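You operate a simulated robot arm through the tools that you are given. There is no shell and no other tool. Be economical: measure what you need, move in short steps, check, and stop when the job is done.

You run a simulated two-armed robot. Do the job below in one go: nothing can be reset, and whatever is moved stays where it is left.

Task
On the top of the steel bench, fold the yellow cloth in half.

The check looks at the end state, three seconds after you hand in, the way a careful person would. Anything else that was tipped, shoved, dropped, spilled or broken makes it a failure. Flat cloth is picked up by pressing the open fingertips on it (5 to 10 N) and closing them slowly along it; thin cloth reads only 2 to 8 mm in the jaws.

Robot
Two 7-joint arms with two-finger parallel grippers on one trunk, on a base that drives. Base frame: it is fixed to the floor where the robot stands at the start and does not move with it; the origin is under the middle of the robot, x ahead of it, y to its left, z up; the surface under the hand at the start is at about z = 700. Units: mm, degrees, N and s.
The left shoulder is at the start at [123, 186, 831], the right one opposite. With the tool pointing down near the work surface each hand reaches from about 340 to 800 mm from the robot's upright axis, wherever it stands, measured 20 degrees to its own side. Places, roughly: top of the steel bench [700, -500, 700]; yellow cloth [500, 0, 700]. Payload 3.91 kg a hand.
The TCP of each hand is the grasp point between the finger pads, 30 mm short of the fingertips. In the tool frame z runs along the fingers and y along their closing line. Largest opening 110 mm; finger width 20, thickness 10; the body of the gripper, 48 by 112 mm, starts 55 mm behind the TCP.
Orientation is told as [roll, pitch, yaw] about the base's x, y, z axes, in that order, counted from this pose: with the fingers straight down and closing along the base's y, the tool's x points along the base's -x, its y along +y and its z along -z.

Tools
- The arms move only by the tool arm_command. It takes "left_commands", "right_commands" or both (then of equal length, played together; a hand with none holds still); each is a list of rows, each an object of numbers (a shift or turn left out is 0, a gripper value left out holds the last): "jaw": the closure, from 0 (fully open) to 1 (shut); "tx", "ty", "tz": the shift along the base's x, y, z in units of 50 mm (1.0 is 50 mm); "wx", "wy", "wz": the turn, a rotation vector about the base's x, y, z in units of 5 degrees (1.0 is 5 degrees). In form: [{"jaw": .., "tx": .., "ty": .., "tz": .., "wx": .., "wy": .., "wz": ..}, ...]. A call has 1 to 12 rows; each row shifts and turns the commanded pose from where the row before left it. A call with a number of a shift or a turn outside -1 to 1 is refused whole. A row lasts 0.2 s, in which the tool goes at most 50 mm and 8.6 degrees; a call with a longer step from one row to the next is refused whole, and so is a gripper value outside its range. A pose out of reach is approached as far as the arm can. The call stops where the force on the tool passes 40 N (or 10 N more than at its start, if that is more) or the arm is blocked; 0.2 s more then pass. Each finger travels about 72 mm/s and halts on what it meets, pressing with about 42 N; the grip force reading is that of the motor and also rises with nothing between the fingers. The clock runs only during rows and for 0.2 s after the last one: add rows that do not move to give the fingers time. It gives the time, the measured TCP pose, the force on the tool (base axes), the opening and the grip force at its end, in the units of the frame above (readings bear some noise), with the torque about the TCP (base axes, N m) and any sound that the robot's microphone picked up.
- Cameras (640 x 400 px; columns grow to the right, rows downward): "scene" is now at [289.3, 28.9, 998.9]; the picture's right is [0.27, -0.96, 0.01], its down [-0.57, -0.16, -0.81] and it looks along [0.78, 0.21, -0.59] (base axes); focal length 214 px, centre (320, 200). "left" rides on the left gripper at [73, -17, -103] in its tool frame; the picture's right is [0.23, 0.97, 0.00], its down [-0.76, 0.18, -0.62] and it looks along [-0.61, 0.14, 0.78] (tool axes); focal length 222 px, centre (320, 200). "right" rides on the right gripper at [72, 17, -103] in its tool frame; the picture's right is [-0.23, 0.97, 0.00], its down [-0.76, -0.18, -0.62] and it looks along [-0.61, -0.14, 0.78] (tool axes); focal length 222 px, centre (320, 200). There is no depth. A picture from a camera that has moved, and an enlarged one, comes with that camera's place and axes in the base frame and with its lens.
- snapshot(camera): a new picture of that camera. No time passes.
- lift_body(by): slides the trunk up (or, below 0, down) by that many mm; the arms and the scene camera ride with it, the base frame stays. It gives what a move gives, with no picture.
- steer(legs): drives the robot by 1 to 6 legs, each [ahead, left, turn to the left] in mm, mm and degrees, along the robot's own axes; the way and the turn of a leg run together, so that a leg with both is an arc; at most 1500 mm and 180 degrees a leg. The arms and the cameras ride along, it lands a little off, and it stops where it bumps. It gives what a move gives.
- aim_head(pan, tilt): turns the head with the scene camera to pan (to the left, within 80 degrees either way) and tilt (down, from -29 to 69), counted from straight ahead of the robot. It gives what a move gives.
- inspect(camera, box): a new picture of the part [left, top, right, bottom] of that camera's present view, enlarged. No time passes.
- close_job(): hands the job in; it is judged then, once.

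Work in short steps. Places have to be worked out from the pictures, the camera data and where the tool is seen: move nearer, look again, correct. Check each grasp and each placing, and mend what went wrong. You have 120 turns and 88 pictures in all, those below and enlarged ones among them. Open the grippers and draw the arms clear of the work before you hand the job in, unless the task says otherwise; then end with one line.

The tools are called after ">>>" as name(argument=value, ...) on one line, values as JSON. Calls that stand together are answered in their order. arm_command: Moves the arms, as the interface text tells. Its arguments: {"type":"object","properties":{"left_commands":{"type":"array","items":{"type":"object","properties":{"jaw":{"type":"number"},"tx":{"type":"number"},"ty":{"type":"number"},"tz":{"type":"number"},"wx":{"type":"number"},"wy":{"type":"number"},"wz":{"type":"number"}}}},"right_commands":{"type":"array","items":{"type":"object","properties":{"jaw":{"type":"number"},"tx":{"type":"number"},"ty":{"type":"number"},"tz":{"type":"number"},"wx":{"type":"number"},"wy":{"type":"number"},"wz":{"type":"number"}}}}},"required":[]} The other tools are called the same way: lift_body (by) slides the trunk up or down; steer (legs) drives the base; aim_head (pan, tilt) turns the head that bears the scene camera; snapshot (camera) takes a picture; inspect (camera, box) takes an enlarged picture of a part of a camera's view; close_job () hands the job in.

At the start:

```text
clock: 0.0
left_eef_pos: [517.8, 285.7, 909.3]
left_orientation: [-0.3, -0.6, 0.0]
left_contact_force: [0.5, -0.3, -0.6]
left_ft_torque: [0.05, 0.0, -0.01]
left_gripper_width: 110.1
left_finger_force: 0.0
right_eef_pos: [531.1, -186.6, 932.9]
right_orientation: [-0.4, -1.9, -0.1]
right_contact_force: [0.3, -0.4, -0.2]
right_ft_torque: [0.01, -0.01, -0.01]
right_gripper_width: 110.0
right_finger_force: 0.0
trunk travel left (down, up): [-100.0, 414.0]
robot x, y, heading: [2.3, 0.5, 0.1]
head pan, tilt: [15.5, 36.9]
```

scene: 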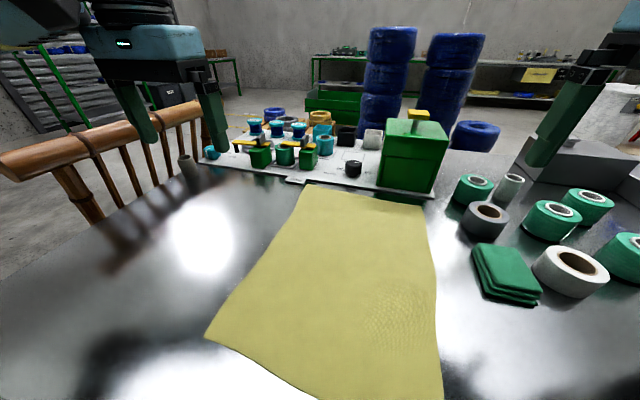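
right: 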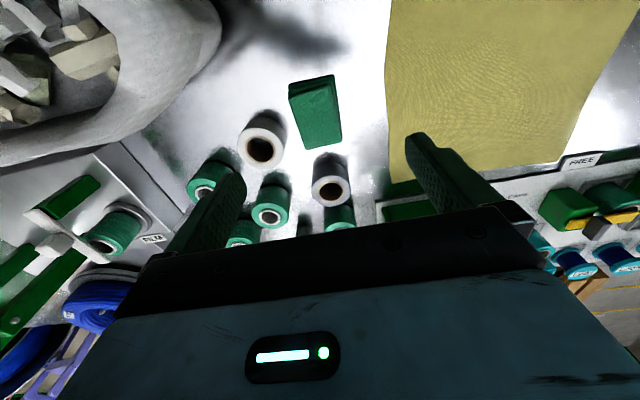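
left: 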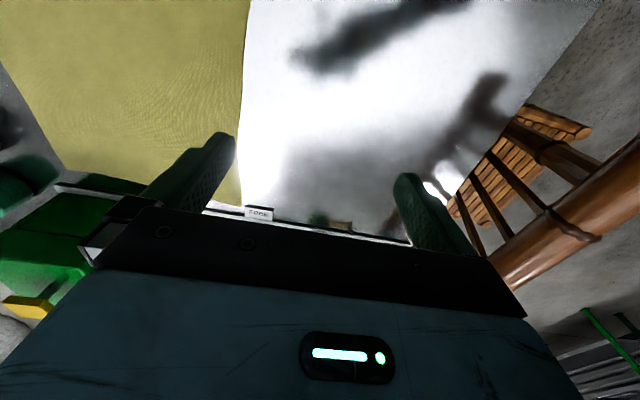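

The cloth looks to be about 380 mm in x by 285 mm in y, with its near edge around x=360. I'll tilt the head down to see the near edge.

>>> aim_head(pan=5, tilt=62)

>>> snapshot(camera="scene")

```text
clock: 0.9
left_eef_pos: [518.2, 286.3, 907.4]
left_orientation: [-0.3, -0.7, -0.2]
left_contact_force: [-0.5, 0.0, -0.3]
left_ft_torque: [0.0, 0.0, -0.01]
left_gripper_width: 110.0
left_finger_force: 0.0
right_eef_pos: [532.0, -186.4, 933.2]
right_orientation: [-0.3, -2.1, -0.1]
right_contact_force: [0.0, -0.1, -0.7]
right_ft_torque: [0.02, 0.03, -0.02]
right_gripper_width: 110.1
right_finger_force: 0.0
trunk travel left (down, up): [-100.0, 414.0]
robot x, y, heading: [-2.1, -0.9, -0.4]
head pan, tilt: [5.0, 62.0]
```

```text
84 pictures are left
camera scene: at [270.5, 11.3, 964.4], right [0.09, -1.0, 0.01], down [-0.87, -0.08, -0.48], along [0.48, 0.04, -0.88], focal length 214 px, centre (320, 200)
```

scene: 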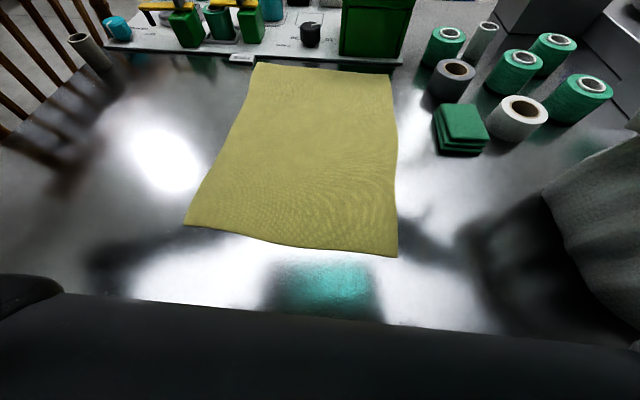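

Corners on the bench plane are roughly: far-left [734,188], far-right [725,-98], near-left [362,197], near-right [344,-79]. I plan to pinch both far corners and fold them toward the robot, so the wrists can tilt naturally. First I'll hover both hands inside the far corners and look.

>>> arm_command(left_commands=[{"tx": 0.65, "ty": -0.427, "tz": -0.38, "jaw": 0.65}, {"tx": 0.65, "ty": -0.427, "tz": -0.38}, {"tx": 0.65, "ty": -0.427, "tz": -0.38}, {"tx": 0.65, "ty": -0.427, "tz": -0.38}, {"tx": 0.65, "ty": -0.427, "tz": -0.38}, {"tx": 0.65, "ty": -0.427, "tz": -0.38}, {}], right_commands=[{"tx": 0.58, "ty": 0.393, "tz": -0.46, "wy": 0.07, "jaw": 0.65}, {"tx": 0.58, "ty": 0.393, "tz": -0.46, "wy": 0.07}, {"tx": 0.58, "ty": 0.393, "tz": -0.46, "wy": 0.07}, {"tx": 0.58, "ty": 0.393, "tz": -0.46, "wy": 0.07}, {"tx": 0.58, "ty": 0.393, "tz": -0.46, "wy": 0.07}, {"tx": 0.58, "ty": 0.393, "tz": -0.46, "wy": 0.07}, {}])

>>> snapshot(camera="left")

>>> snapshot(camera="right")

>>> snapshot(camera="scene")

```text
clock: 1.8
left_eef_pos: [628.6, 164.3, 850.3]
left_orientation: [0.0, -1.2, -3.1]
left_contact_force: [0.2, 0.3, 0.6]
left_ft_torque: [-0.01, -0.05, -0.03]
left_gripper_width: 38.5
left_finger_force: 0.1
right_eef_pos: [601.2, -185.9, 958.4]
right_orientation: [0.6, -12.1, -5.0]
right_contact_force: [0.2, 0.0, -0.4]
right_ft_torque: [-0.06, 0.03, -0.01]
right_gripper_width: 38.4
right_finger_force: 0.1
trunk travel left (down, up): [-100.0, 414.0]
robot x, y, heading: [-3.4, -10.2, -3.2]
head pan, tilt: [5.0, 62.0]
stopped in row 4 (right hand): the arm was blocked; the commanded pose is now the measured one
```

```text
83 pictures are left
camera left: at [553.8, 150.2, 952.4], right [-0.17, 0.98, 0.0], down [0.76, 0.14, 0.64], along [0.63, 0.11, -0.77], focal length 222 px, centre (320, 200)
```

left: 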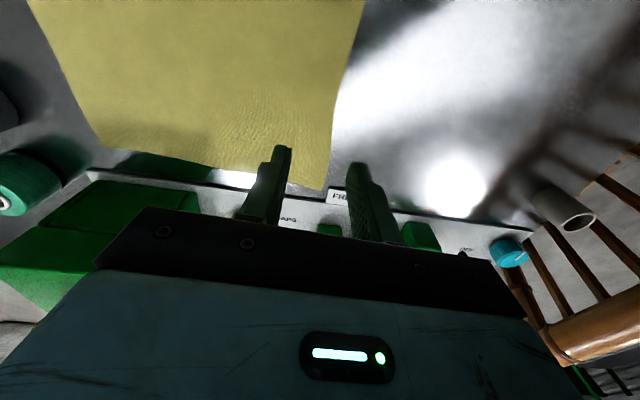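

```text
82 pictures are left
camera right: at [508.9, -160.9, 1043.3], right [0.3, 0.95, 0.06], down [0.59, -0.24, 0.77], along [0.74, -0.2, -0.64], focal length 222 px, centre (320, 200)
```

right: 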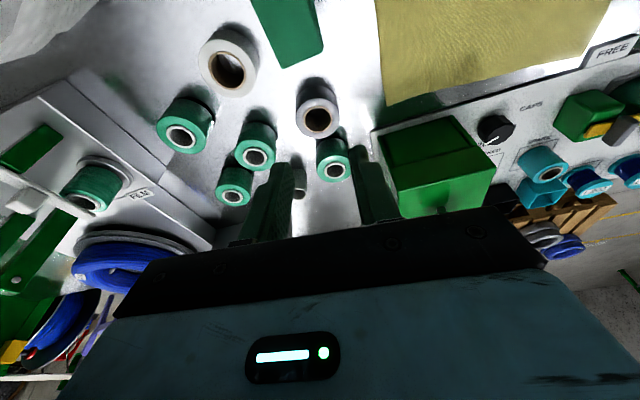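

```text
81 pictures are left
camera scene: at [258.0, -20.8, 966.7], right [0.03, -1.0, 0.0], down [-0.87, -0.03, -0.49], along [0.49, 0.01, -0.87], focal length 214 px, centre (320, 200)
```

scene: 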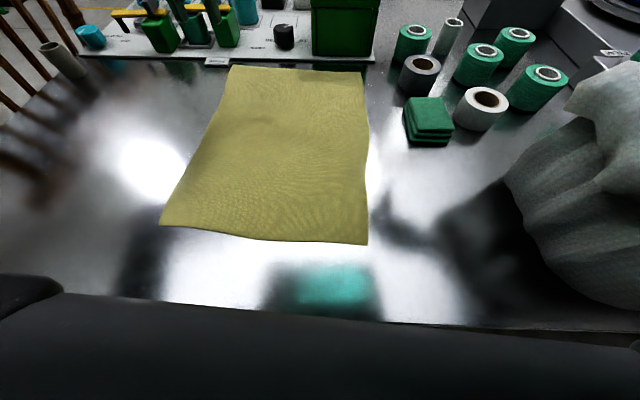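

The right arm was blocked and the base turned about -3°. I need to find what it met, so I'll raise the head and look.

>>> aim_head(pan=-35, tilt=20)

>>> snapshot(camera="scene")

>>> aim_head(pan=0, tilt=25)

>>> snapshot(camera="scene")

```text
clock: 2.9
left_eef_pos: [628.5, 163.0, 855.2]
left_orientation: [0.1, -1.3, -3.0]
left_contact_force: [0.2, 0.3, 0.8]
left_ft_torque: [0.02, 0.0, 0.0]
left_gripper_width: 38.3
left_finger_force: 0.1
right_eef_pos: [601.4, -185.5, 958.3]
right_orientation: [0.8, -12.2, -5.0]
right_contact_force: [0.1, 0.4, -0.7]
right_ft_torque: [-0.04, -0.01, 0.03]
right_gripper_width: 38.9
right_finger_force: 0.0
trunk travel left (down, up): [-100.0, 414.0]
robot x, y, heading: [-4.2, -9.0, -3.4]
head pan, tilt: [-35.0, 20.0]
```

```text
80 pictures are left
camera scene: at [264.8, -80.7, 1028.7], right [-0.62, -0.79, -0.02], down [-0.25, 0.21, -0.95], along [0.75, -0.58, -0.33], focal length 214 px, centre (320, 200)
```

scene: 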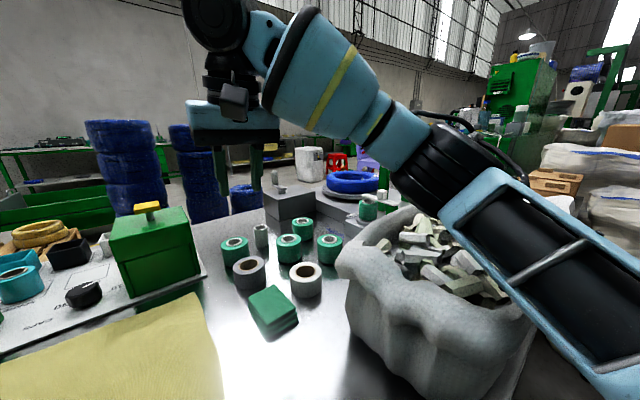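

```text
clock: 3.9
left_eef_pos: [628.3, 164.0, 855.0]
left_orientation: [0.1, -1.4, -3.2]
left_contact_force: [0.3, -0.4, 0.0]
left_ft_torque: [0.01, 0.01, 0.01]
left_gripper_width: 38.7
left_finger_force: 0.1
right_eef_pos: [601.0, -184.2, 957.9]
right_orientation: [0.9, -12.1, -4.9]
right_contact_force: [1.2, -0.4, 0.2]
right_ft_torque: [-0.01, 0.02, 0.01]
right_gripper_width: 38.5
right_finger_force: 0.1
trunk travel left (down, up): [-100.0, 414.0]
robot x, y, heading: [-0.8, -12.5, -2.9]
head pan, tilt: [0.0, 25.0]
```

```text
79 pictures are left
camera scene: at [283.7, -28.0, 1021.3], right [-0.05, -1.0, 0.0], down [-0.4, 0.02, -0.92], along [0.92, -0.05, -0.4], focal length 214 px, centre (320, 200)
```

scene: 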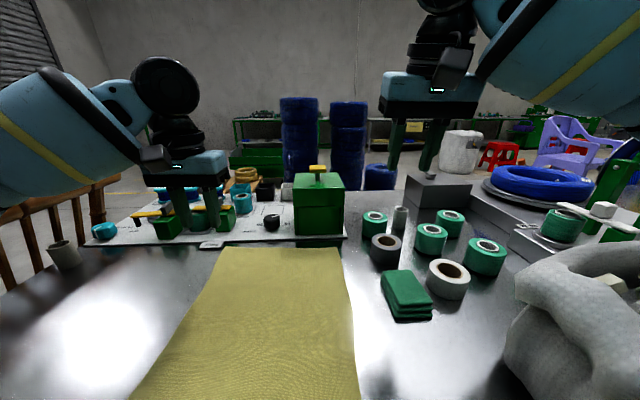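

The right elbow met the rubble sack on the right (about x 330–550, y<-220). Raising the trunk will lift the elbows off it. Then I'll drive left a little and straighten the heading.

>>> lift_body(by=200)

>>> steer(legs=[[0, 90, 3]])

>>> aim_head(pan=-20, tilt=40)

>>> snapshot(camera="scene")

```text
clock: 6.1
left_eef_pos: [646.5, 170.7, 1038.1]
left_orientation: [0.1, 0.1, -2.6]
left_contact_force: [-1.1, 0.0, -0.5]
left_ft_torque: [0.03, 0.0, -0.02]
left_gripper_width: 38.5
left_finger_force: 0.0
right_eef_pos: [627.0, -173.5, 1132.2]
right_orientation: [0.4, -9.5, -4.0]
right_contact_force: [-0.1, -0.4, -0.1]
right_ft_torque: [0.0, -0.02, 0.04]
right_gripper_width: 38.4
right_finger_force: 0.1
trunk travel left (down, up): [-300.0, 214.0]
robot x, y, heading: [-0.5, -13.1, -2.5]
head pan, tilt: [0.0, 25.0]
```

```text
clock: 7.6
left_eef_pos: [637.7, 296.4, 1038.3]
left_orientation: [0.0, -0.1, 0.5]
left_contact_force: [0.1, 0.0, 0.6]
left_ft_torque: [-0.02, 0.02, -0.02]
left_gripper_width: 38.5
left_finger_force: 0.1
right_eef_pos: [636.5, -48.9, 1134.2]
right_orientation: [0.4, -9.6, -1.0]
right_contact_force: [-0.8, -0.3, 0.7]
right_ft_torque: [0.01, 0.01, -0.01]
right_gripper_width: 38.4
right_finger_force: 0.1
trunk travel left (down, up): [-300.0, 214.0]
robot x, y, heading: [-1.5, 84.4, 0.7]
head pan, tilt: [0.0, 25.0]
```

```text
clock: 8.4
left_eef_pos: [637.7, 296.3, 1038.3]
left_orientation: [0.1, 0.0, 0.5]
left_contact_force: [-0.4, -0.4, 0.4]
left_ft_torque: [-0.01, -0.03, -0.01]
left_gripper_width: 38.9
left_finger_force: 0.0
right_eef_pos: [636.1, -47.3, 1133.8]
right_orientation: [0.4, -9.6, -0.8]
right_contact_force: [1.2, -0.2, 0.6]
right_ft_torque: [-0.01, -0.01, -0.01]
right_gripper_width: 38.5
right_finger_force: 0.1
trunk travel left (down, up): [-300.0, 214.0]
robot x, y, heading: [0.6, 82.1, 0.6]
head pan, tilt: [-20.0, 40.0]
```

```text
78 pictures are left
camera scene: at [224.8, 54.9, 1214.2], right [-0.33, -0.94, 0.0], down [-0.61, 0.21, -0.77], along [0.72, -0.26, -0.64], focal length 214 px, centre (320, 200)
```

scene: 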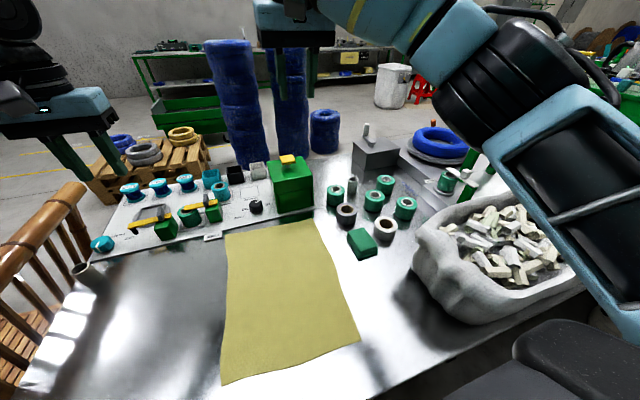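

Clear view now, and the corner estimates agree: far-left ≈[741,186], far-right ≈[721,-94]. I'll lower both hands partway and check clearance.

>>> arm_command(left_commands=[{"tx": 0.19, "ty": -0.345, "tz": -0.59}, {"tx": 0.19, "ty": -0.345, "tz": -0.59}, {"tx": 0.19, "ty": -0.345, "tz": -0.59}, {"tx": 0.19, "ty": -0.345, "tz": -0.59}, {"tx": 0.19, "ty": -0.345, "tz": -0.59}, {}], right_commands=[{"tx": 0.175, "ty": -0.05, "tz": -0.8, "wy": 0.38}, {"tx": 0.175, "ty": -0.05, "tz": -0.8, "wy": 0.38}, {"tx": 0.175, "ty": -0.05, "tz": -0.8, "wy": 0.38}, {"tx": 0.175, "ty": -0.05, "tz": -0.8, "wy": 0.38}, {"tx": 0.175, "ty": -0.05, "tz": -0.8, "wy": 0.38}, {}])

>>> snapshot(camera="scene")

```text
clock: 9.8
left_eef_pos: [685.5, 211.3, 891.3]
left_orientation: [0.0, -0.1, 0.5]
left_contact_force: [0.2, -0.9, 0.2]
left_ft_torque: [-0.04, -0.02, 0.04]
left_gripper_width: 38.5
left_finger_force: 0.1
right_eef_pos: [680.6, -61.8, 932.0]
right_orientation: [0.3, -0.2, -0.8]
right_contact_force: [0.3, 0.4, -0.6]
right_ft_torque: [-0.06, -0.01, 0.01]
right_gripper_width: 38.6
right_finger_force: 0.1
trunk travel left (down, up): [-300.0, 214.0]
robot x, y, heading: [-0.5, 83.7, 0.6]
head pan, tilt: [-20.0, 40.0]
```

```text
77 pictures are left
camera scene: at [224.2, 55.2, 1214.3], right [-0.33, -0.94, 0.0], down [-0.61, 0.21, -0.77], along [0.72, -0.26, -0.64], focal length 214 px, centre (320, 200)
```

scene: 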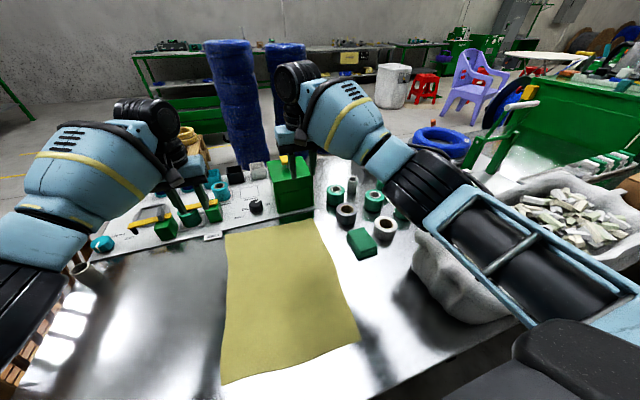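

The right elbow passes over the sack, so I'll keep descending in small steps and watch for blocking.

>>> arm_command(left_commands=[{"tx": 0.2, "ty": -0.34, "tz": -0.58}, {"tx": 0.2, "ty": -0.34, "tz": -0.58}, {"tx": 0.2, "ty": -0.34, "tz": -0.58}, {}], right_commands=[{"tx": 0.16, "ty": -0.03, "tz": -0.6}, {"tx": 0.16, "ty": -0.03, "tz": -0.6}, {"tx": 0.16, "ty": -0.03, "tz": -0.6}, {}])

>>> snapshot(camera="scene")

>>> snapshot(camera="left")

>>> snapshot(camera="right")

```text
clock: 10.8
left_eef_pos: [696.1, 164.8, 804.4]
left_orientation: [0.0, 0.0, 0.6]
left_contact_force: [-0.3, -0.4, -0.1]
left_ft_torque: [0.01, -0.02, -0.02]
left_gripper_width: 38.3
left_finger_force: 0.1
left hand out of reach, approached as far as the arm can: row 2, 3
right_eef_pos: [705.7, -65.5, 841.0]
right_orientation: [0.2, -0.1, -0.8]
right_contact_force: [0.1, 0.9, -0.6]
right_ft_torque: [-0.03, 0.03, 0.0]
right_gripper_width: 38.4
right_finger_force: 0.0
trunk travel left (down, up): [-300.0, 214.0]
robot x, y, heading: [-3.5, 80.9, 0.7]
head pan, tilt: [-20.0, 40.0]
```

```text
76 pictures are left
camera scene: at [224.5, 55.1, 1214.3], right [-0.33, -0.94, 0.0], down [-0.61, 0.21, -0.77], along [0.72, -0.26, -0.64], focal length 214 px, centre (320, 200)
```

scene: 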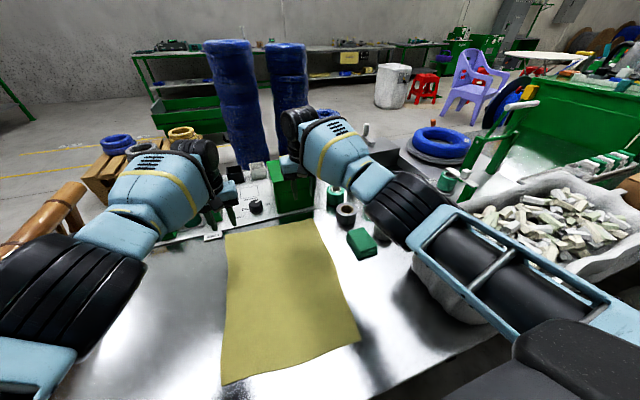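

```text
75 pictures are left
camera left: at [625.3, 147.9, 907.0], right [-0.24, 0.97, 0.0], down [0.76, 0.18, 0.62], along [0.61, 0.15, -0.78], focal length 222 px, centre (320, 200)
```

left: 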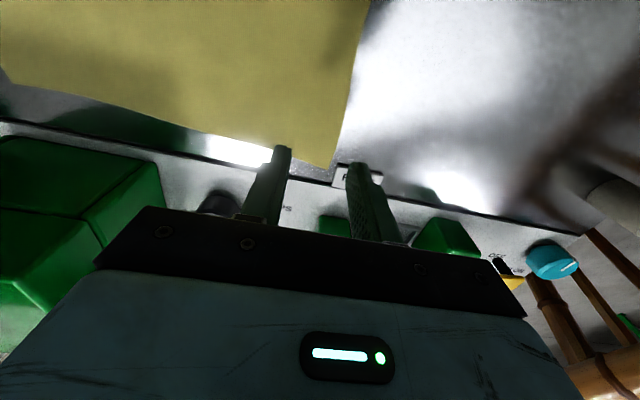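

```text
74 pictures are left
camera right: at [631.6, -48.1, 944.9], right [0.24, 0.97, 0.0], down [0.76, -0.19, 0.62], along [0.61, -0.15, -0.78], focal length 222 px, centre (320, 200)
```

right: 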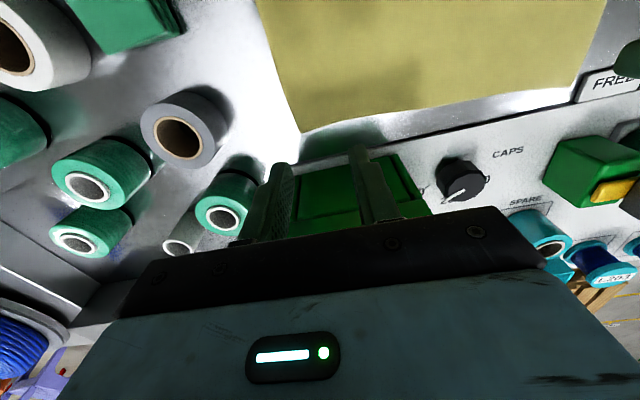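

The hand cameras put the far corners at [739,187] and [722,-94]. The left arm is at its reach limit, so I'll tilt the left fingers forward by 15° to gain reach and bring both hands lower.

>>> arm_command(left_commands=[{"wy": -1, "tz": -0.27}, {"wy": -1, "tz": -0.27}, {"wy": -1, "tz": -0.27}, {}], right_commands=[{"tz": -0.47, "tx": 0.02}, {"tz": -0.47, "tx": 0.02}, {"tz": -0.47, "tx": 0.02}, {}])

>>> snapshot(camera="left")

>>> snapshot(camera="right")

>>> snapshot(camera="scene")

```text
clock: 11.8
left_eef_pos: [697.9, 164.7, 762.6]
left_orientation: [-0.1, -15.1, 0.6]
left_contact_force: [0.4, 0.2, 0.2]
left_ft_torque: [-0.01, 0.0, 0.0]
left_gripper_width: 38.4
left_finger_force: 0.0
right_eef_pos: [706.1, -65.9, 771.1]
right_orientation: [0.3, -0.3, -0.7]
right_contact_force: [-0.2, 0.4, 0.1]
right_ft_torque: [0.01, 0.01, 0.01]
right_gripper_width: 38.5
right_finger_force: 0.0
trunk travel left (down, up): [-300.0, 214.0]
robot x, y, heading: [1.8, 83.2, 0.5]
head pan, tilt: [-20.0, 40.0]
```

```text
73 pictures are left
camera left: at [602.1, 146.9, 844.2], right [-0.23, 0.97, -0.06], down [0.57, 0.18, 0.8], along [0.79, 0.15, -0.6], focal length 222 px, centre (320, 200)
```

left: 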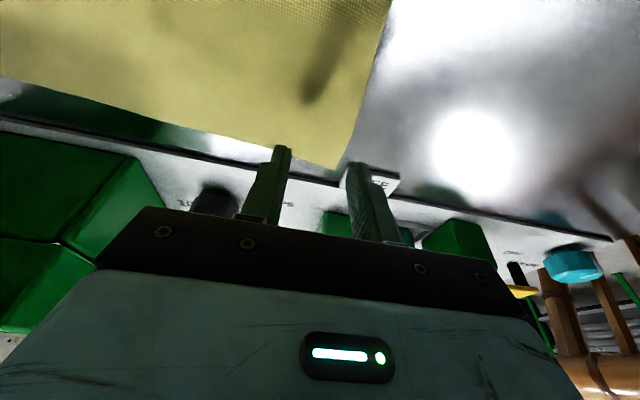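

```text
72 pictures are left
camera right: at [632.8, -47.3, 873.3], right [0.24, 0.97, 0.0], down [0.76, -0.19, 0.62], along [0.61, -0.15, -0.78], focal length 222 px, centre (320, 200)
```

right: 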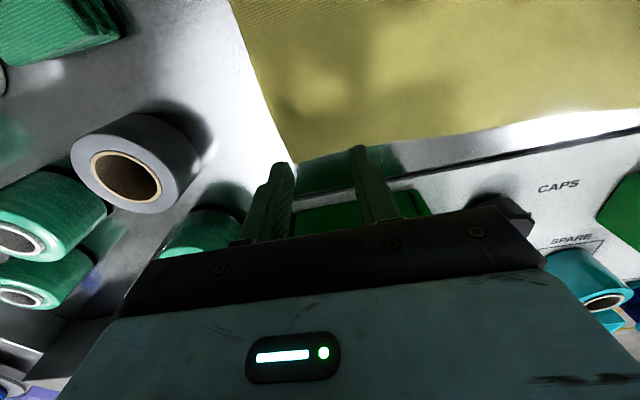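

```text
71 pictures are left
camera scene: at [224.6, 54.8, 1214.2], right [-0.33, -0.94, 0.0], down [-0.61, 0.21, -0.77], along [0.72, -0.26, -0.64], focal length 214 px, centre (320, 200)
```

scene: 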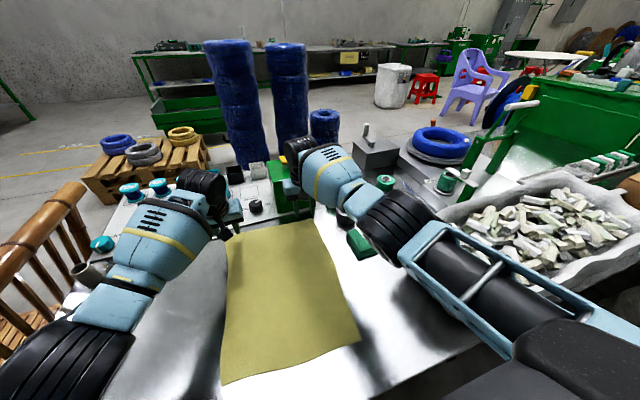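

Corners are refined to [741,185] and [719,-93]. I'll shift the left hand to about [718,155] and the right to [707,-58], still above the cloth.

>>> arm_command(left_commands=[{"tx": 0.2, "ty": -0.1, "tz": -0.1}, {"tx": 0.2, "ty": -0.1, "tz": -0.1}, {}], right_commands=[{"ty": 0.08, "tz": -0.2, "tx": 0.02}, {"ty": 0.08, "tz": -0.2}, {}])

>>> snapshot(camera="left")

>>> snapshot(camera="right")

```text
clock: 12.6
left_eef_pos: [718.4, 154.5, 754.0]
left_orientation: [0.0, -14.9, 0.6]
left_contact_force: [-0.6, -0.5, -0.3]
left_ft_torque: [0.02, 0.0, -0.02]
left_gripper_width: 38.7
left_finger_force: 0.0
right_eef_pos: [708.8, -57.7, 751.3]
right_orientation: [0.2, -0.2, -0.9]
right_contact_force: [-0.8, 0.5, 0.7]
right_ft_torque: [-0.01, 0.01, 0.0]
right_gripper_width: 38.5
right_finger_force: 0.2
trunk travel left (down, up): [-300.0, 214.0]
robot x, y, heading: [-0.1, 80.2, 0.6]
head pan, tilt: [-20.0, 40.0]
```

```text
70 pictures are left
camera left: at [622.0, 136.6, 834.0], right [-0.23, 0.97, -0.06], down [0.57, 0.18, 0.8], along [0.79, 0.15, -0.6], focal length 222 px, centre (320, 200)
```

left: 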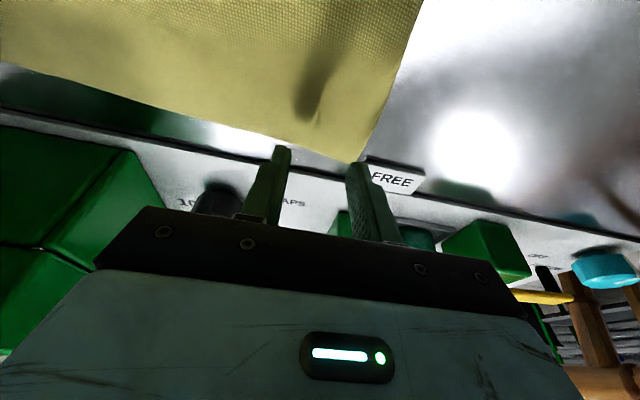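

```text
69 pictures are left
camera right: at [634.4, -38.9, 853.9], right [0.24, 0.97, 0.0], down [0.76, -0.19, 0.62], along [0.61, -0.15, -0.78], focal length 222 px, centre (320, 200)
```

right: 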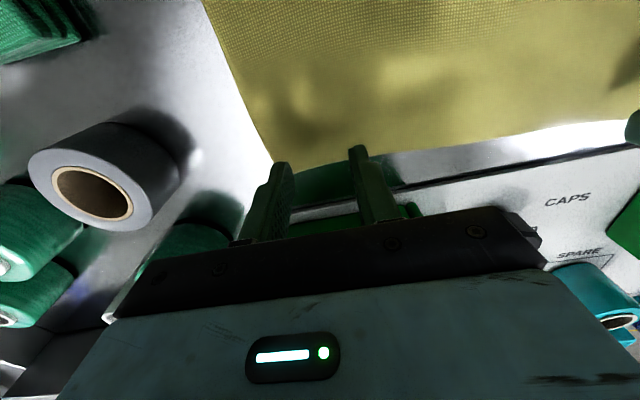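

Both pairs of tips are just inside the far corners. I'll lower them gently to contact.

>>> arm_command(left_commands=[{"tz": -0.1}, {"tz": -0.1}, {"tz": -0.1}, {"tz": -0.1}, {}], right_commands=[{"tz": -0.1}, {"tz": -0.1}, {"tz": -0.1}, {"tz": -0.1, "tx": -0.02}, {}])

```text
clock: 13.8
left_eef_pos: [717.8, 155.2, 734.8]
left_orientation: [-0.1, -15.0, 0.5]
left_contact_force: [-1.0, 0.4, -0.3]
left_ft_torque: [0.02, -0.01, 0.0]
left_gripper_width: 38.5
left_finger_force: 0.1
right_eef_pos: [704.9, -57.7, 732.8]
right_orientation: [0.2, -0.2, -0.9]
right_contact_force: [-0.1, -0.5, 0.3]
right_ft_torque: [0.0, 0.01, 0.01]
right_gripper_width: 38.4
right_finger_force: 0.1
trunk travel left (down, up): [-300.0, 214.0]
robot x, y, heading: [-0.6, 78.3, 0.2]
head pan, tilt: [-20.0, 40.0]
```

No contact yet, so I'll go on in 1–2 mm steps.

>>> arm_command(left_commands=[{"tz": -0.04}, {"tz": -0.03}, {}], right_commands=[{"tz": -0.04}, {"tz": -0.03}, {}])

```text
clock: 14.6
left_eef_pos: [717.2, 154.1, 731.6]
left_orientation: [-0.2, -15.3, 0.5]
left_contact_force: [1.1, -0.9, 9.1]
left_ft_torque: [0.16, -0.05, -0.06]
left_gripper_width: 38.4
left_finger_force: 0.0
right_eef_pos: [704.7, -58.1, 731.6]
right_orientation: [0.3, -0.5, -0.9]
right_contact_force: [1.5, 2.4, 11.4]
right_ft_torque: [-0.21, -0.03, 0.07]
right_gripper_width: 38.2
right_finger_force: 0.2
trunk travel left (down, up): [-300.0, 214.0]
robot x, y, heading: [-3.5, 82.8, 0.7]
head pan, tilt: [-20.0, 40.0]
```

Contact at 9 N and 11 N. Closing slowly.

>>> arm_command(left_commands=[{"jaw": 0.69}, {"jaw": 0.73}, {"jaw": 0.77}, {"jaw": 0.81}, {"jaw": 0.85}, {"jaw": 0.89}, {"jaw": 0.93}, {"jaw": 0.97}, {"jaw": 1.0}, {}, {}], right_commands=[{"jaw": 0.69}, {"jaw": 0.73}, {"jaw": 0.77}, {"jaw": 0.81}, {"jaw": 0.85}, {"jaw": 0.89}, {"jaw": 0.93}, {"jaw": 0.97}, {"jaw": 1.0}, {}, {}])

>>> snapshot(camera="left")

>>> snapshot(camera="right")

```text
clock: 17.0
left_eef_pos: [716.8, 155.7, 733.5]
left_orientation: [-0.1, -15.2, 0.5]
left_contact_force: [0.2, 2.3, 13.3]
left_ft_torque: [0.12, -0.02, 0.0]
left_gripper_width: 0.2
left_finger_force: 37.2
right_eef_pos: [702.7, -57.5, 731.1]
right_orientation: [0.3, -0.3, -0.8]
right_contact_force: [0.5, -0.5, 17.9]
right_ft_torque: [-0.02, -0.07, 0.03]
right_gripper_width: 2.0
right_finger_force: 42.0
trunk travel left (down, up): [-300.0, 214.0]
robot x, y, heading: [-0.2, 79.4, 0.5]
head pan, tilt: [-20.0, 40.0]
```

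```text
68 pictures are left
camera left: at [620.0, 138.2, 812.7], right [-0.23, 0.97, -0.06], down [0.57, 0.18, 0.8], along [0.79, 0.15, -0.6], focal length 222 px, centre (320, 200)
```

left: 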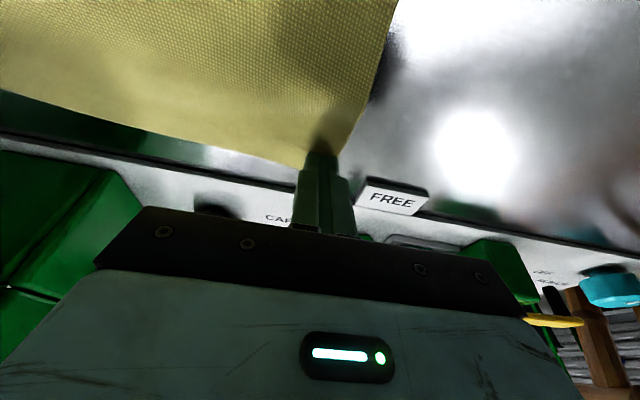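

```text
67 pictures are left
camera right: at [629.3, -39.4, 833.7], right [0.24, 0.97, 0.01], down [0.76, -0.19, 0.63], along [0.61, -0.15, -0.78], focal length 222 px, centre (320, 200)
```

right: 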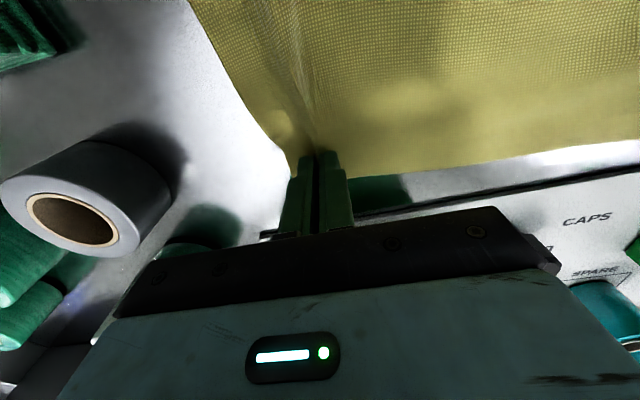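

The right jaw reads 2.0 mm, so it holds cloth. The left jaw reads 0.2, so it missed. I'll lift the left, reopen it, reduce its tilt and press a little farther in.

>>> arm_command(left_commands=[{"tz": 0.4}, {"jaw": 0.6, "wy": 1, "tx": -0.1, "ty": -0.04}, {}, {}, {"tz": -0.3}, {}])

>>> snapshot(camera="left")

```text
clock: 18.4
left_eef_pos: [713.1, 153.0, 737.6]
left_orientation: [-0.2, -10.1, 0.4]
left_contact_force: [-0.2, -0.1, -0.8]
left_ft_torque: [0.01, 0.05, 0.03]
left_gripper_width: 44.0
left_finger_force: 0.1
right_eef_pos: [704.0, -59.0, 731.6]
right_orientation: [0.1, -0.3, -0.8]
right_contact_force: [-5.1, 0.2, 23.0]
right_ft_torque: [-0.07, 0.06, 0.0]
right_gripper_width: 2.0
right_finger_force: 42.3
trunk travel left (down, up): [-300.0, 214.0]
robot x, y, heading: [5.0, 80.8, 0.3]
head pan, tilt: [-20.0, 40.0]
```

```text
66 pictures are left
camera left: at [623.4, 136.3, 825.2], right [-0.23, 0.97, -0.04], down [0.64, 0.18, 0.75], along [0.73, 0.15, -0.66], focal length 222 px, centre (320, 200)
```

left: 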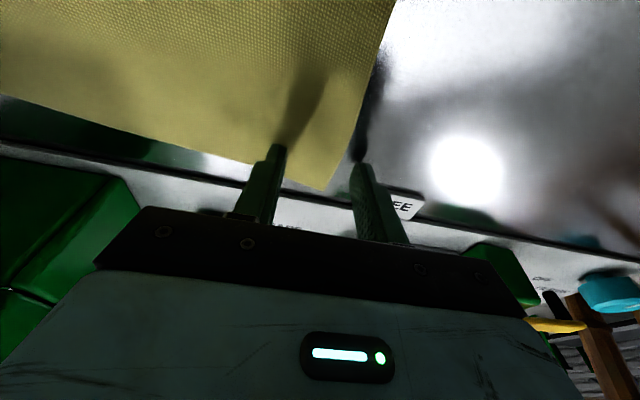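

The last close dragged the cloth edge inward, so the outer finger is now off it: edge y≈178, corner ≈[747,165]. I'll shift the left hand 20 mm inward and press again.

>>> arm_command(left_commands=[{"ty": -0.4, "tx": 0.08, "jaw": 0.65}, {"tz": -0.06}, {"tz": -0.04}, {}])

>>> snapshot(camera="left")

```text
clock: 19.4
left_eef_pos: [708.4, 136.3, 731.8]
left_orientation: [0.0, -10.1, 0.4]
left_contact_force: [-0.2, -0.2, 1.1]
left_ft_torque: [-0.01, 0.0, -0.03]
left_gripper_width: 38.3
left_finger_force: 0.0
left hand out of reach, approached as far as the arm can: row 1
right_eef_pos: [704.3, -57.3, 730.9]
right_orientation: [0.2, -0.3, -0.8]
right_contact_force: [-0.4, 0.4, 21.7]
right_ft_torque: [-0.02, 0.01, 0.01]
right_gripper_width: 1.8
right_finger_force: 41.7
trunk travel left (down, up): [-300.0, 214.0]
robot x, y, heading: [-1.8, 81.0, 0.5]
head pan, tilt: [-20.0, 40.0]
```

```text
65 pictures are left
camera left: at [619.6, 117.3, 821.1], right [-0.23, 0.97, -0.04], down [0.64, 0.18, 0.75], along [0.73, 0.15, -0.66], focal length 222 px, centre (320, 200)
```

left: 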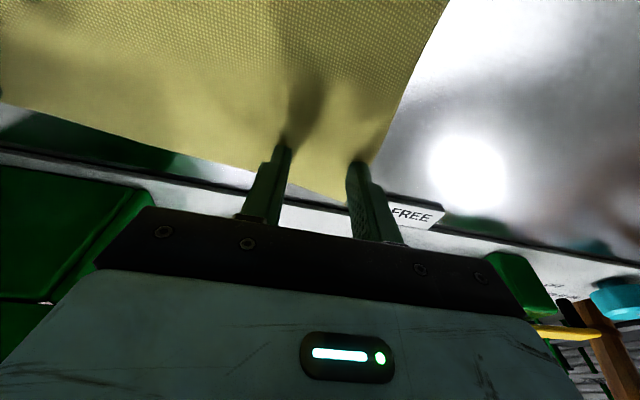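

Both left tips are on the cloth, but about 25 mm back from the far edge. I'll tilt back to 15° to gain a few mm forward, then press.

>>> arm_command(left_commands=[{"tz": 0.08}, {"wy": -1, "tx": 0.2}, {}, {"tz": -0.06}, {"tz": -0.04}, {}])

>>> snapshot(camera="left")

```text
clock: 20.8
left_eef_pos: [722.1, 131.3, 733.4]
left_orientation: [-0.1, -15.3, 0.5]
left_contact_force: [-1.2, -0.5, 9.2]
left_ft_torque: [0.15, 0.05, 0.01]
left_gripper_width: 38.4
left_finger_force: 0.5
left hand out of reach, approached as far as the arm can: row 2
right_eef_pos: [703.6, -57.7, 732.5]
right_orientation: [0.1, -0.4, -0.8]
right_contact_force: [3.2, 1.0, 18.8]
right_ft_torque: [-0.01, -0.1, 0.04]
right_gripper_width: 2.0
right_finger_force: 41.6
trunk travel left (down, up): [-300.0, 214.0]
robot x, y, heading: [1.9, 81.6, 0.4]
head pan, tilt: [-20.0, 40.0]
```

```text
64 pictures are left
camera left: at [626.8, 115.5, 812.6], right [-0.23, 0.97, -0.06], down [0.57, 0.18, 0.8], along [0.79, 0.15, -0.59], focal length 222 px, centre (320, 200)
```

left: 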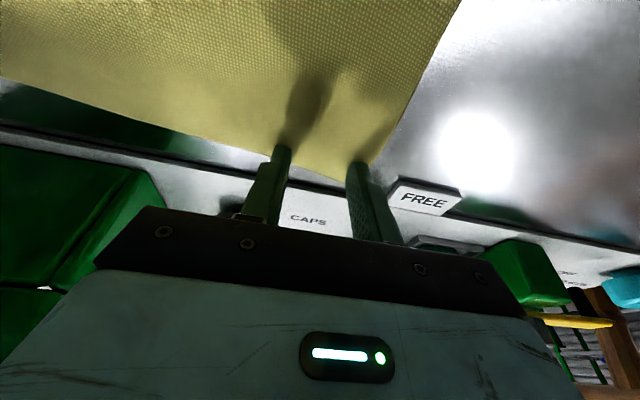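

Contact is 9 N with both tips on cloth near the edge. Closing slowly.

>>> arm_command(left_commands=[{"jaw": 0.68, "tz": -0.02}, {"jaw": 0.71}, {"jaw": 0.74}, {"jaw": 0.77}, {"jaw": 0.8}, {"jaw": 0.83}, {"jaw": 0.87}, {"jaw": 0.91}, {"jaw": 0.95}, {"jaw": 1.0}, {}, {}])

>>> snapshot(camera="left")

```text
clock: 23.4
left_eef_pos: [721.7, 132.2, 733.8]
left_orientation: [-0.1, -15.4, 0.5]
left_contact_force: [-1.0, -4.3, 23.6]
left_ft_torque: [-0.09, 0.02, -0.02]
left_gripper_width: 2.2
left_finger_force: 42.3
right_eef_pos: [703.0, -59.0, 731.6]
right_orientation: [0.3, -0.3, -0.8]
right_contact_force: [1.7, 3.6, 14.5]
right_ft_torque: [0.11, -0.06, 0.09]
right_gripper_width: 2.0
right_finger_force: 42.1
trunk travel left (down, up): [-300.0, 214.0]
robot x, y, heading: [-0.5, 80.5, 0.5]
head pan, tilt: [-20.0, 40.0]
```

```text
63 pictures are left
camera left: at [626.0, 115.1, 812.3], right [-0.23, 0.97, -0.06], down [0.57, 0.18, 0.8], along [0.79, 0.15, -0.59], focal length 222 px, centre (320, 200)
```

left: 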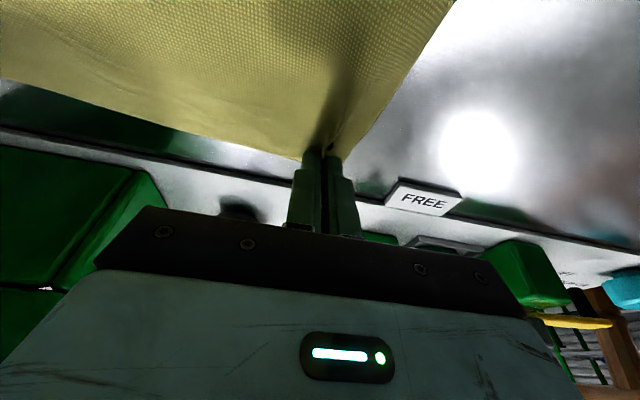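

Both jaws now hold about 2 mm. I'll lift together, moving slightly back, and check.

>>> arm_command(left_commands=[{"tz": 0.3, "tx": -0.05}, {"tz": 0.4, "tx": -0.1}, {"tz": 0.4, "tx": -0.15}, {"tz": 0.4, "tx": -0.2}, {"tz": 0.4, "tx": -0.25}, {}], right_commands=[{"tz": 0.3, "tx": -0.05}, {"tz": 0.4, "tx": -0.1}, {"tz": 0.4, "tx": -0.15}, {"tz": 0.4, "tx": -0.2}, {"tz": 0.4, "tx": -0.25}, {}])

>>> snapshot(camera="scene")

```text
clock: 24.8
left_eef_pos: [730.9, 132.5, 806.9]
left_orientation: [-0.1, -13.9, 1.8]
left_contact_force: [-5.7, -18.2, 1.2]
left_ft_torque: [-0.59, 0.16, -0.01]
left_gripper_width: 2.2
left_finger_force: 42.3
left hand out of reach, approached as far as the arm can: row 1, 2, 3, 4, 5
right_eef_pos: [669.0, -56.8, 826.1]
right_orientation: [0.4, -0.2, -0.7]
right_contact_force: [5.4, 19.3, -1.4]
right_ft_torque: [0.55, -0.15, 0.09]
right_gripper_width: 2.3
right_finger_force: 42.5
trunk travel left (down, up): [-300.0, 214.0]
robot x, y, heading: [-0.2, 85.1, 0.7]
head pan, tilt: [-20.0, 40.0]
```

```text
62 pictures are left
camera scene: at [225.0, 55.0, 1214.1], right [-0.33, -0.94, 0.0], down [-0.61, 0.21, -0.77], along [0.72, -0.26, -0.64], focal length 214 px, centre (320, 200)
```

scene: 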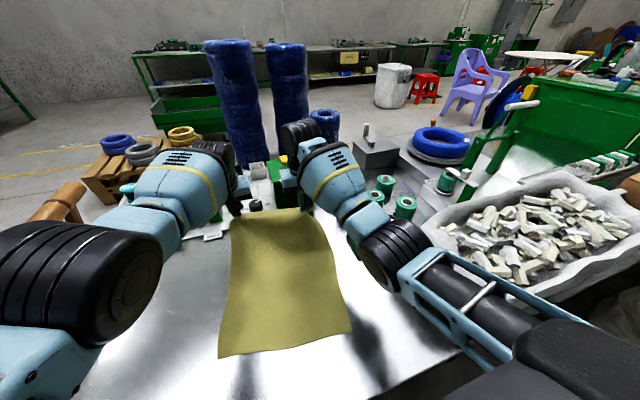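

Both grips hold, but the left arm was at its reach limit and lagged forward, stretching the cloth and dragging it a few cm. I'll bring the left hand back level with the right.

>>> arm_command(left_commands=[{"tx": -0.6}, {"tx": -0.6}, {}])

```text
clock: 25.8
left_eef_pos: [733.7, 134.3, 807.8]
left_orientation: [-0.5, -14.2, 4.1]
left_contact_force: [-5.9, -16.0, 1.9]
left_ft_torque: [-0.55, 0.17, -0.01]
left_gripper_width: 2.5
left_finger_force: 42.0
left hand out of reach, approached as far as the arm can: row 1, 2
right_eef_pos: [670.1, -54.3, 826.7]
right_orientation: [0.5, -0.3, -0.5]
right_contact_force: [5.3, 15.6, -0.7]
right_ft_torque: [0.47, -0.13, 0.08]
right_gripper_width: 1.9
right_finger_force: 41.5
trunk travel left (down, up): [-300.0, 214.0]
robot x, y, heading: [-1.6, 82.0, 0.6]
head pan, tilt: [-20.0, 40.0]
stopped in row 3 (left hand): the arm was blocked; the commanded pose is now the measured one
```

The commanded pose has been reset to the measured one. I'll retry with the left hand moving back and slightly up.

>>> arm_command(left_commands=[{"tx": -0.3, "tz": 0.1}, {"tx": -0.3, "tz": 0.1}, {}])

>>> aim_head(pan=20, tilt=40)

>>> snapshot(camera="scene")

```text
clock: 26.6
left_eef_pos: [729.9, 135.2, 810.6]
left_orientation: [-0.2, -13.7, 4.7]
left_contact_force: [-6.6, -21.3, 2.2]
left_ft_torque: [-0.71, 0.21, 0.03]
left_gripper_width: 2.4
left_finger_force: 42.2
left hand out of reach, approached as far as the arm can: row 1, 2
right_eef_pos: [668.8, -56.7, 825.7]
right_orientation: [0.4, -0.2, -0.6]
right_contact_force: [6.1, 22.2, -2.3]
right_ft_torque: [0.66, -0.22, 0.07]
right_gripper_width: 2.2
right_finger_force: 41.5
trunk travel left (down, up): [-300.0, 214.0]
robot x, y, heading: [-1.4, 79.5, 0.7]
head pan, tilt: [-20.0, 40.0]
```

```text
clock: 27.7
left_eef_pos: [731.3, 135.8, 813.2]
left_orientation: [-0.2, -13.7, 4.8]
left_contact_force: [-7.4, -21.9, 1.6]
left_ft_torque: [-0.71, 0.28, -0.02]
left_gripper_width: 2.2
left_finger_force: 41.8
right_eef_pos: [669.6, -57.6, 826.9]
right_orientation: [0.4, -0.2, -0.6]
right_contact_force: [7.5, 21.9, -1.7]
right_ft_torque: [0.66, -0.19, 0.1]
right_gripper_width: 2.2
right_finger_force: 42.6
trunk travel left (down, up): [-300.0, 214.0]
robot x, y, heading: [-1.1, 76.2, 0.4]
head pan, tilt: [20.0, 40.0]
```

```text
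61 pictures are left
camera scene: at [224.4, 113.0, 1214.2], right [0.35, -0.94, 0.0], down [-0.6, -0.22, -0.77], along [0.72, 0.27, -0.64], focal length 214 px, centre (320, 200)
```

scene: 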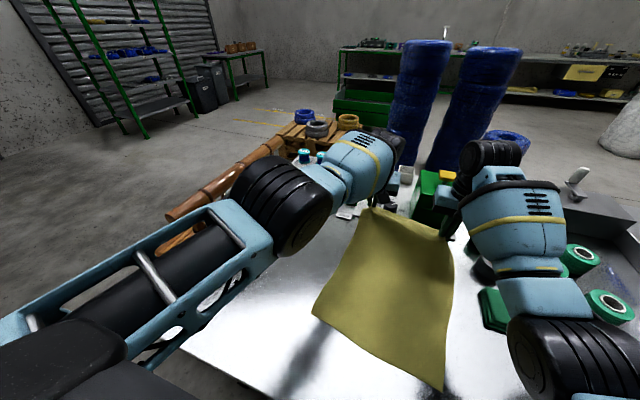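

The left arm is likely stuck at its inward limit, since trouble began at y≈132. I'll shift both hands +y together, with the left also going back, to get into its free range.

>>> arm_command(left_commands=[{"ty": 0.25, "tx": -0.25, "wy": 0.3}, {"ty": 0.25, "tx": -0.3, "wy": 0.3}, {"tx": -0.3}, {}], right_commands=[{"ty": 0.4, "tx": 0.1}, {"ty": 0.4, "tx": 0.1}, {"ty": 0.2}, {}])

```text
clock: 28.7
left_eef_pos: [725.8, 138.9, 817.3]
left_orientation: [0.0, -11.5, 3.9]
left_contact_force: [0.3, 0.6, 0.7]
left_ft_torque: [0.0, -0.03, -0.01]
left_gripper_width: 2.3
left_finger_force: 42.2
left hand out of reach, approached as far as the arm can: row 1, 2, 3
right_eef_pos: [677.5, -7.9, 825.3]
right_orientation: [0.3, -0.2, -0.7]
right_contact_force: [0.5, 0.8, -0.1]
right_ft_torque: [-0.01, 0.02, 0.04]
right_gripper_width: 2.3
right_finger_force: 42.4
trunk travel left (down, up): [-300.0, 214.0]
robot x, y, heading: [1.9, 79.7, 0.8]
head pan, tilt: [20.0, 40.0]
```

The cloth is slack but the left arm is stuck in its configuration. I'll try moving it mainly outward and up.

>>> arm_command(left_commands=[{"ty": 0.3, "tz": 0.2}, {"ty": 0.3, "tz": 0.2}, {}], right_commands=[{"ty": 0.3, "tz": 0.2}, {"ty": 0.3, "tz": 0.2}, {}])

```text
clock: 29.5
left_eef_pos: [732.4, 162.1, 835.8]
left_orientation: [0.2, -11.4, 3.5]
left_contact_force: [-0.2, 0.4, 0.4]
left_ft_torque: [0.0, 0.02, -0.01]
left_gripper_width: 2.3
left_finger_force: 42.4
left hand out of reach, approached as far as the arm can: row 1, 2
right_eef_pos: [678.8, 21.9, 845.3]
right_orientation: [0.3, -0.2, -0.8]
right_contact_force: [-0.1, 0.0, -0.6]
right_ft_torque: [0.0, 0.02, 0.03]
right_gripper_width: 2.1
right_finger_force: 42.3
trunk travel left (down, up): [-300.0, 214.0]
robot x, y, heading: [2.1, 78.6, 0.4]
head pan, tilt: [20.0, 40.0]
```

x stays put while y and z follow, which suggests a nearly straight (singular) elbow. I'll tilt the left fingers forward to change the wrist radius and unlock it.

>>> arm_command(left_commands=[{"wy": -1, "tz": 0.1}, {"wy": -1, "tz": 0.1}, {"wy": -1, "tz": 0.1}, {}, {}])

>>> snapshot(camera="scene")

```text
clock: 30.7
left_eef_pos: [776.6, 151.1, 850.5]
left_orientation: [-0.9, -26.3, 3.9]
left_contact_force: [0.3, -0.1, -0.1]
left_ft_torque: [0.0, 0.01, 0.0]
left_gripper_width: 2.0
left_finger_force: 42.3
left hand out of reach, approached as far as the arm can: row 1, 2, 3
right_eef_pos: [678.1, 21.6, 845.9]
right_orientation: [0.3, -0.2, -0.8]
right_contact_force: [0.8, 0.1, 0.4]
right_ft_torque: [0.01, 0.01, 0.01]
right_gripper_width: 2.0
right_finger_force: 42.5
trunk travel left (down, up): [-300.0, 214.0]
robot x, y, heading: [-1.3, 77.3, 0.8]
head pan, tilt: [20.0, 40.0]
```

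```text
60 pictures are left
camera scene: at [224.3, 113.0, 1214.2], right [0.35, -0.94, 0.0], down [-0.6, -0.22, -0.77], along [0.72, 0.27, -0.64], focal length 214 px, centre (320, 200)
```

scene: 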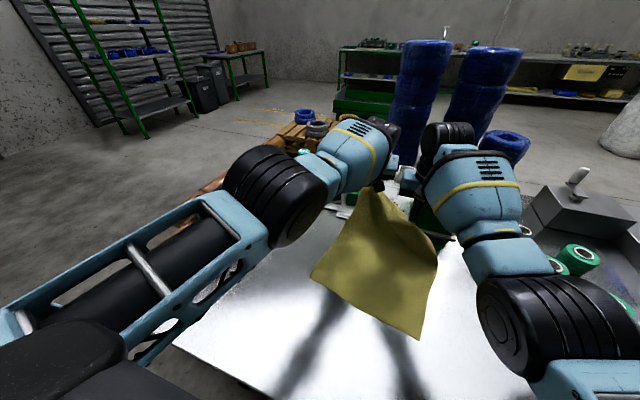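

The left wrist sits at a constant ~585 mm from the shoulder, so the elbow is straight. I'll undo the tilt, command it well inward and up, and give it time to unlock. The commanded target is safe free space.

>>> arm_command(left_commands=[{"wy": 1, "tx": -0.4, "tz": 0.25}, {"wy": 1, "tx": -0.4, "tz": 0.25}, {"tx": -0.4, "tz": 0.25}, {}, {}, {}, {}, {}])

```text
clock: 32.5
left_eef_pos: [744.4, 152.4, 884.1]
left_orientation: [-0.2, -15.9, 4.6]
left_contact_force: [0.4, -0.9, -0.1]
left_ft_torque: [0.02, 0.01, -0.05]
left_gripper_width: 2.1
left_finger_force: 41.9
left hand out of reach, approached as far as the arm can: row 1, 2, 3
right_eef_pos: [678.5, 22.3, 844.9]
right_orientation: [0.3, -0.2, -0.8]
right_contact_force: [0.0, 0.5, 0.4]
right_ft_torque: [0.0, -0.01, 0.0]
right_gripper_width: 2.2
right_finger_force: 41.6
trunk travel left (down, up): [-300.0, 214.0]
robot x, y, heading: [-1.6, 81.4, 0.5]
head pan, tilt: [20.0, 40.0]
```

It still won't unlock. The yaw also drifts to +4.6°, so a wrist or forearm joint may be at its limit. I'll relax the yaw in that direction.

>>> arm_command(left_commands=[{"wz": 1}, {"wz": 1}, {"wz": 1}, {}, {}])

>>> inspect(camera="scene", box=[0, 80, 480, 380])

```text
clock: 33.7
left_eef_pos: [738.4, 160.4, 875.3]
left_orientation: [0.1, -15.7, 20.0]
left_contact_force: [-0.3, 0.1, -0.1]
left_ft_torque: [-0.02, -0.02, -0.03]
left_gripper_width: 2.3
left_finger_force: 41.9
left hand out of reach, approached as far as the arm can: row 3
right_eef_pos: [678.5, 22.5, 845.5]
right_orientation: [0.3, -0.1, -0.8]
right_contact_force: [1.0, 0.7, -0.4]
right_ft_torque: [0.01, 0.0, 0.0]
right_gripper_width: 2.1
right_finger_force: 42.3
trunk travel left (down, up): [-300.0, 214.0]
robot x, y, heading: [0.6, 82.8, 0.5]
head pan, tilt: [20.0, 40.0]
```

```text
1.33 times, centred on (240, 230) of scene
camera zoom: at [224.3, 113.1, 1214.2], right [0.35, -0.94, 0.0], down [-0.6, -0.22, -0.77], along [0.72, 0.27, -0.64], focal length 286 px, centre (427, 160)
```

zoom: 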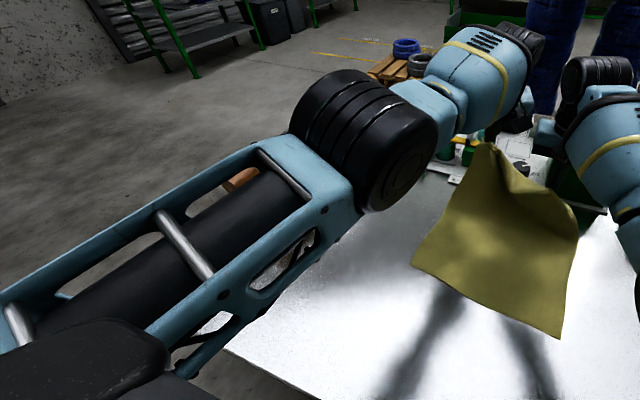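

The commanded pose seems to follow what was reached. I'll try an outward sweep with a slight retreat, with the right hand following to keep the cloth slack.

>>> arm_command(left_commands=[{"ty": 0.4, "tx": -0.1}, {"ty": 0.4, "tx": -0.1}, {"ty": 0.4, "tx": -0.1}, {"ty": 0.4, "tx": -0.1}, {}], right_commands=[{"ty": 0.4}, {"ty": 0.4}, {"ty": 0.4}, {"ty": 0.4}, {}])

```text
clock: 35.1
left_eef_pos: [754.8, 214.4, 889.7]
left_orientation: [-0.2, -16.3, 18.7]
left_contact_force: [-0.2, -0.8, 0.2]
left_ft_torque: [-0.01, 0.01, -0.07]
left_gripper_width: 1.9
left_finger_force: 41.4
left hand out of reach, approached as far as the arm can: row 1, 2, 3, 4
right_eef_pos: [682.0, 59.6, 839.6]
right_orientation: [0.1, 0.2, -3.6]
right_contact_force: [-0.9, -0.7, -0.2]
right_ft_torque: [0.01, -0.01, 0.04]
right_gripper_width: 2.1
right_finger_force: 41.6
right hand out of reach, approached as far as the arm can: row 3, 4
trunk travel left (down, up): [-300.0, 214.0]
robot x, y, heading: [1.7, 80.7, 0.5]
head pan, tilt: [20.0, 40.0]
stopped in row 5 (right hand): the arm was blocked; the commanded pose is now the measured one
```

The left hand follows the reach sphere exactly, so the elbow is straight. It unlocked earlier when I moved down and tilted forward at once, so I'll repeat that in small steps.

>>> arm_command(left_commands=[{"wy": -1, "tz": -0.4, "tx": -0.5}, {"wy": -1, "tz": -0.4, "tx": -0.5}, {}, {}])

```text
clock: 36.1
left_eef_pos: [785.9, 212.6, 854.1]
left_orientation: [-3.8, -25.8, 20.1]
left_contact_force: [-0.3, -1.8, -0.2]
left_ft_torque: [-0.05, 0.05, -0.09]
left_gripper_width: 2.0
left_finger_force: 41.5
left hand out of reach, approached as far as the arm can: row 1, 2
right_eef_pos: [681.9, 60.7, 841.4]
right_orientation: [0.1, 0.1, -3.5]
right_contact_force: [1.0, 1.4, -0.2]
right_ft_torque: [0.06, -0.05, 0.01]
right_gripper_width: 1.9
right_finger_force: 42.0
trunk travel left (down, up): [-300.0, 214.0]
robot x, y, heading: [-3.0, 81.8, 0.6]
head pan, tilt: [20.0, 40.0]
```

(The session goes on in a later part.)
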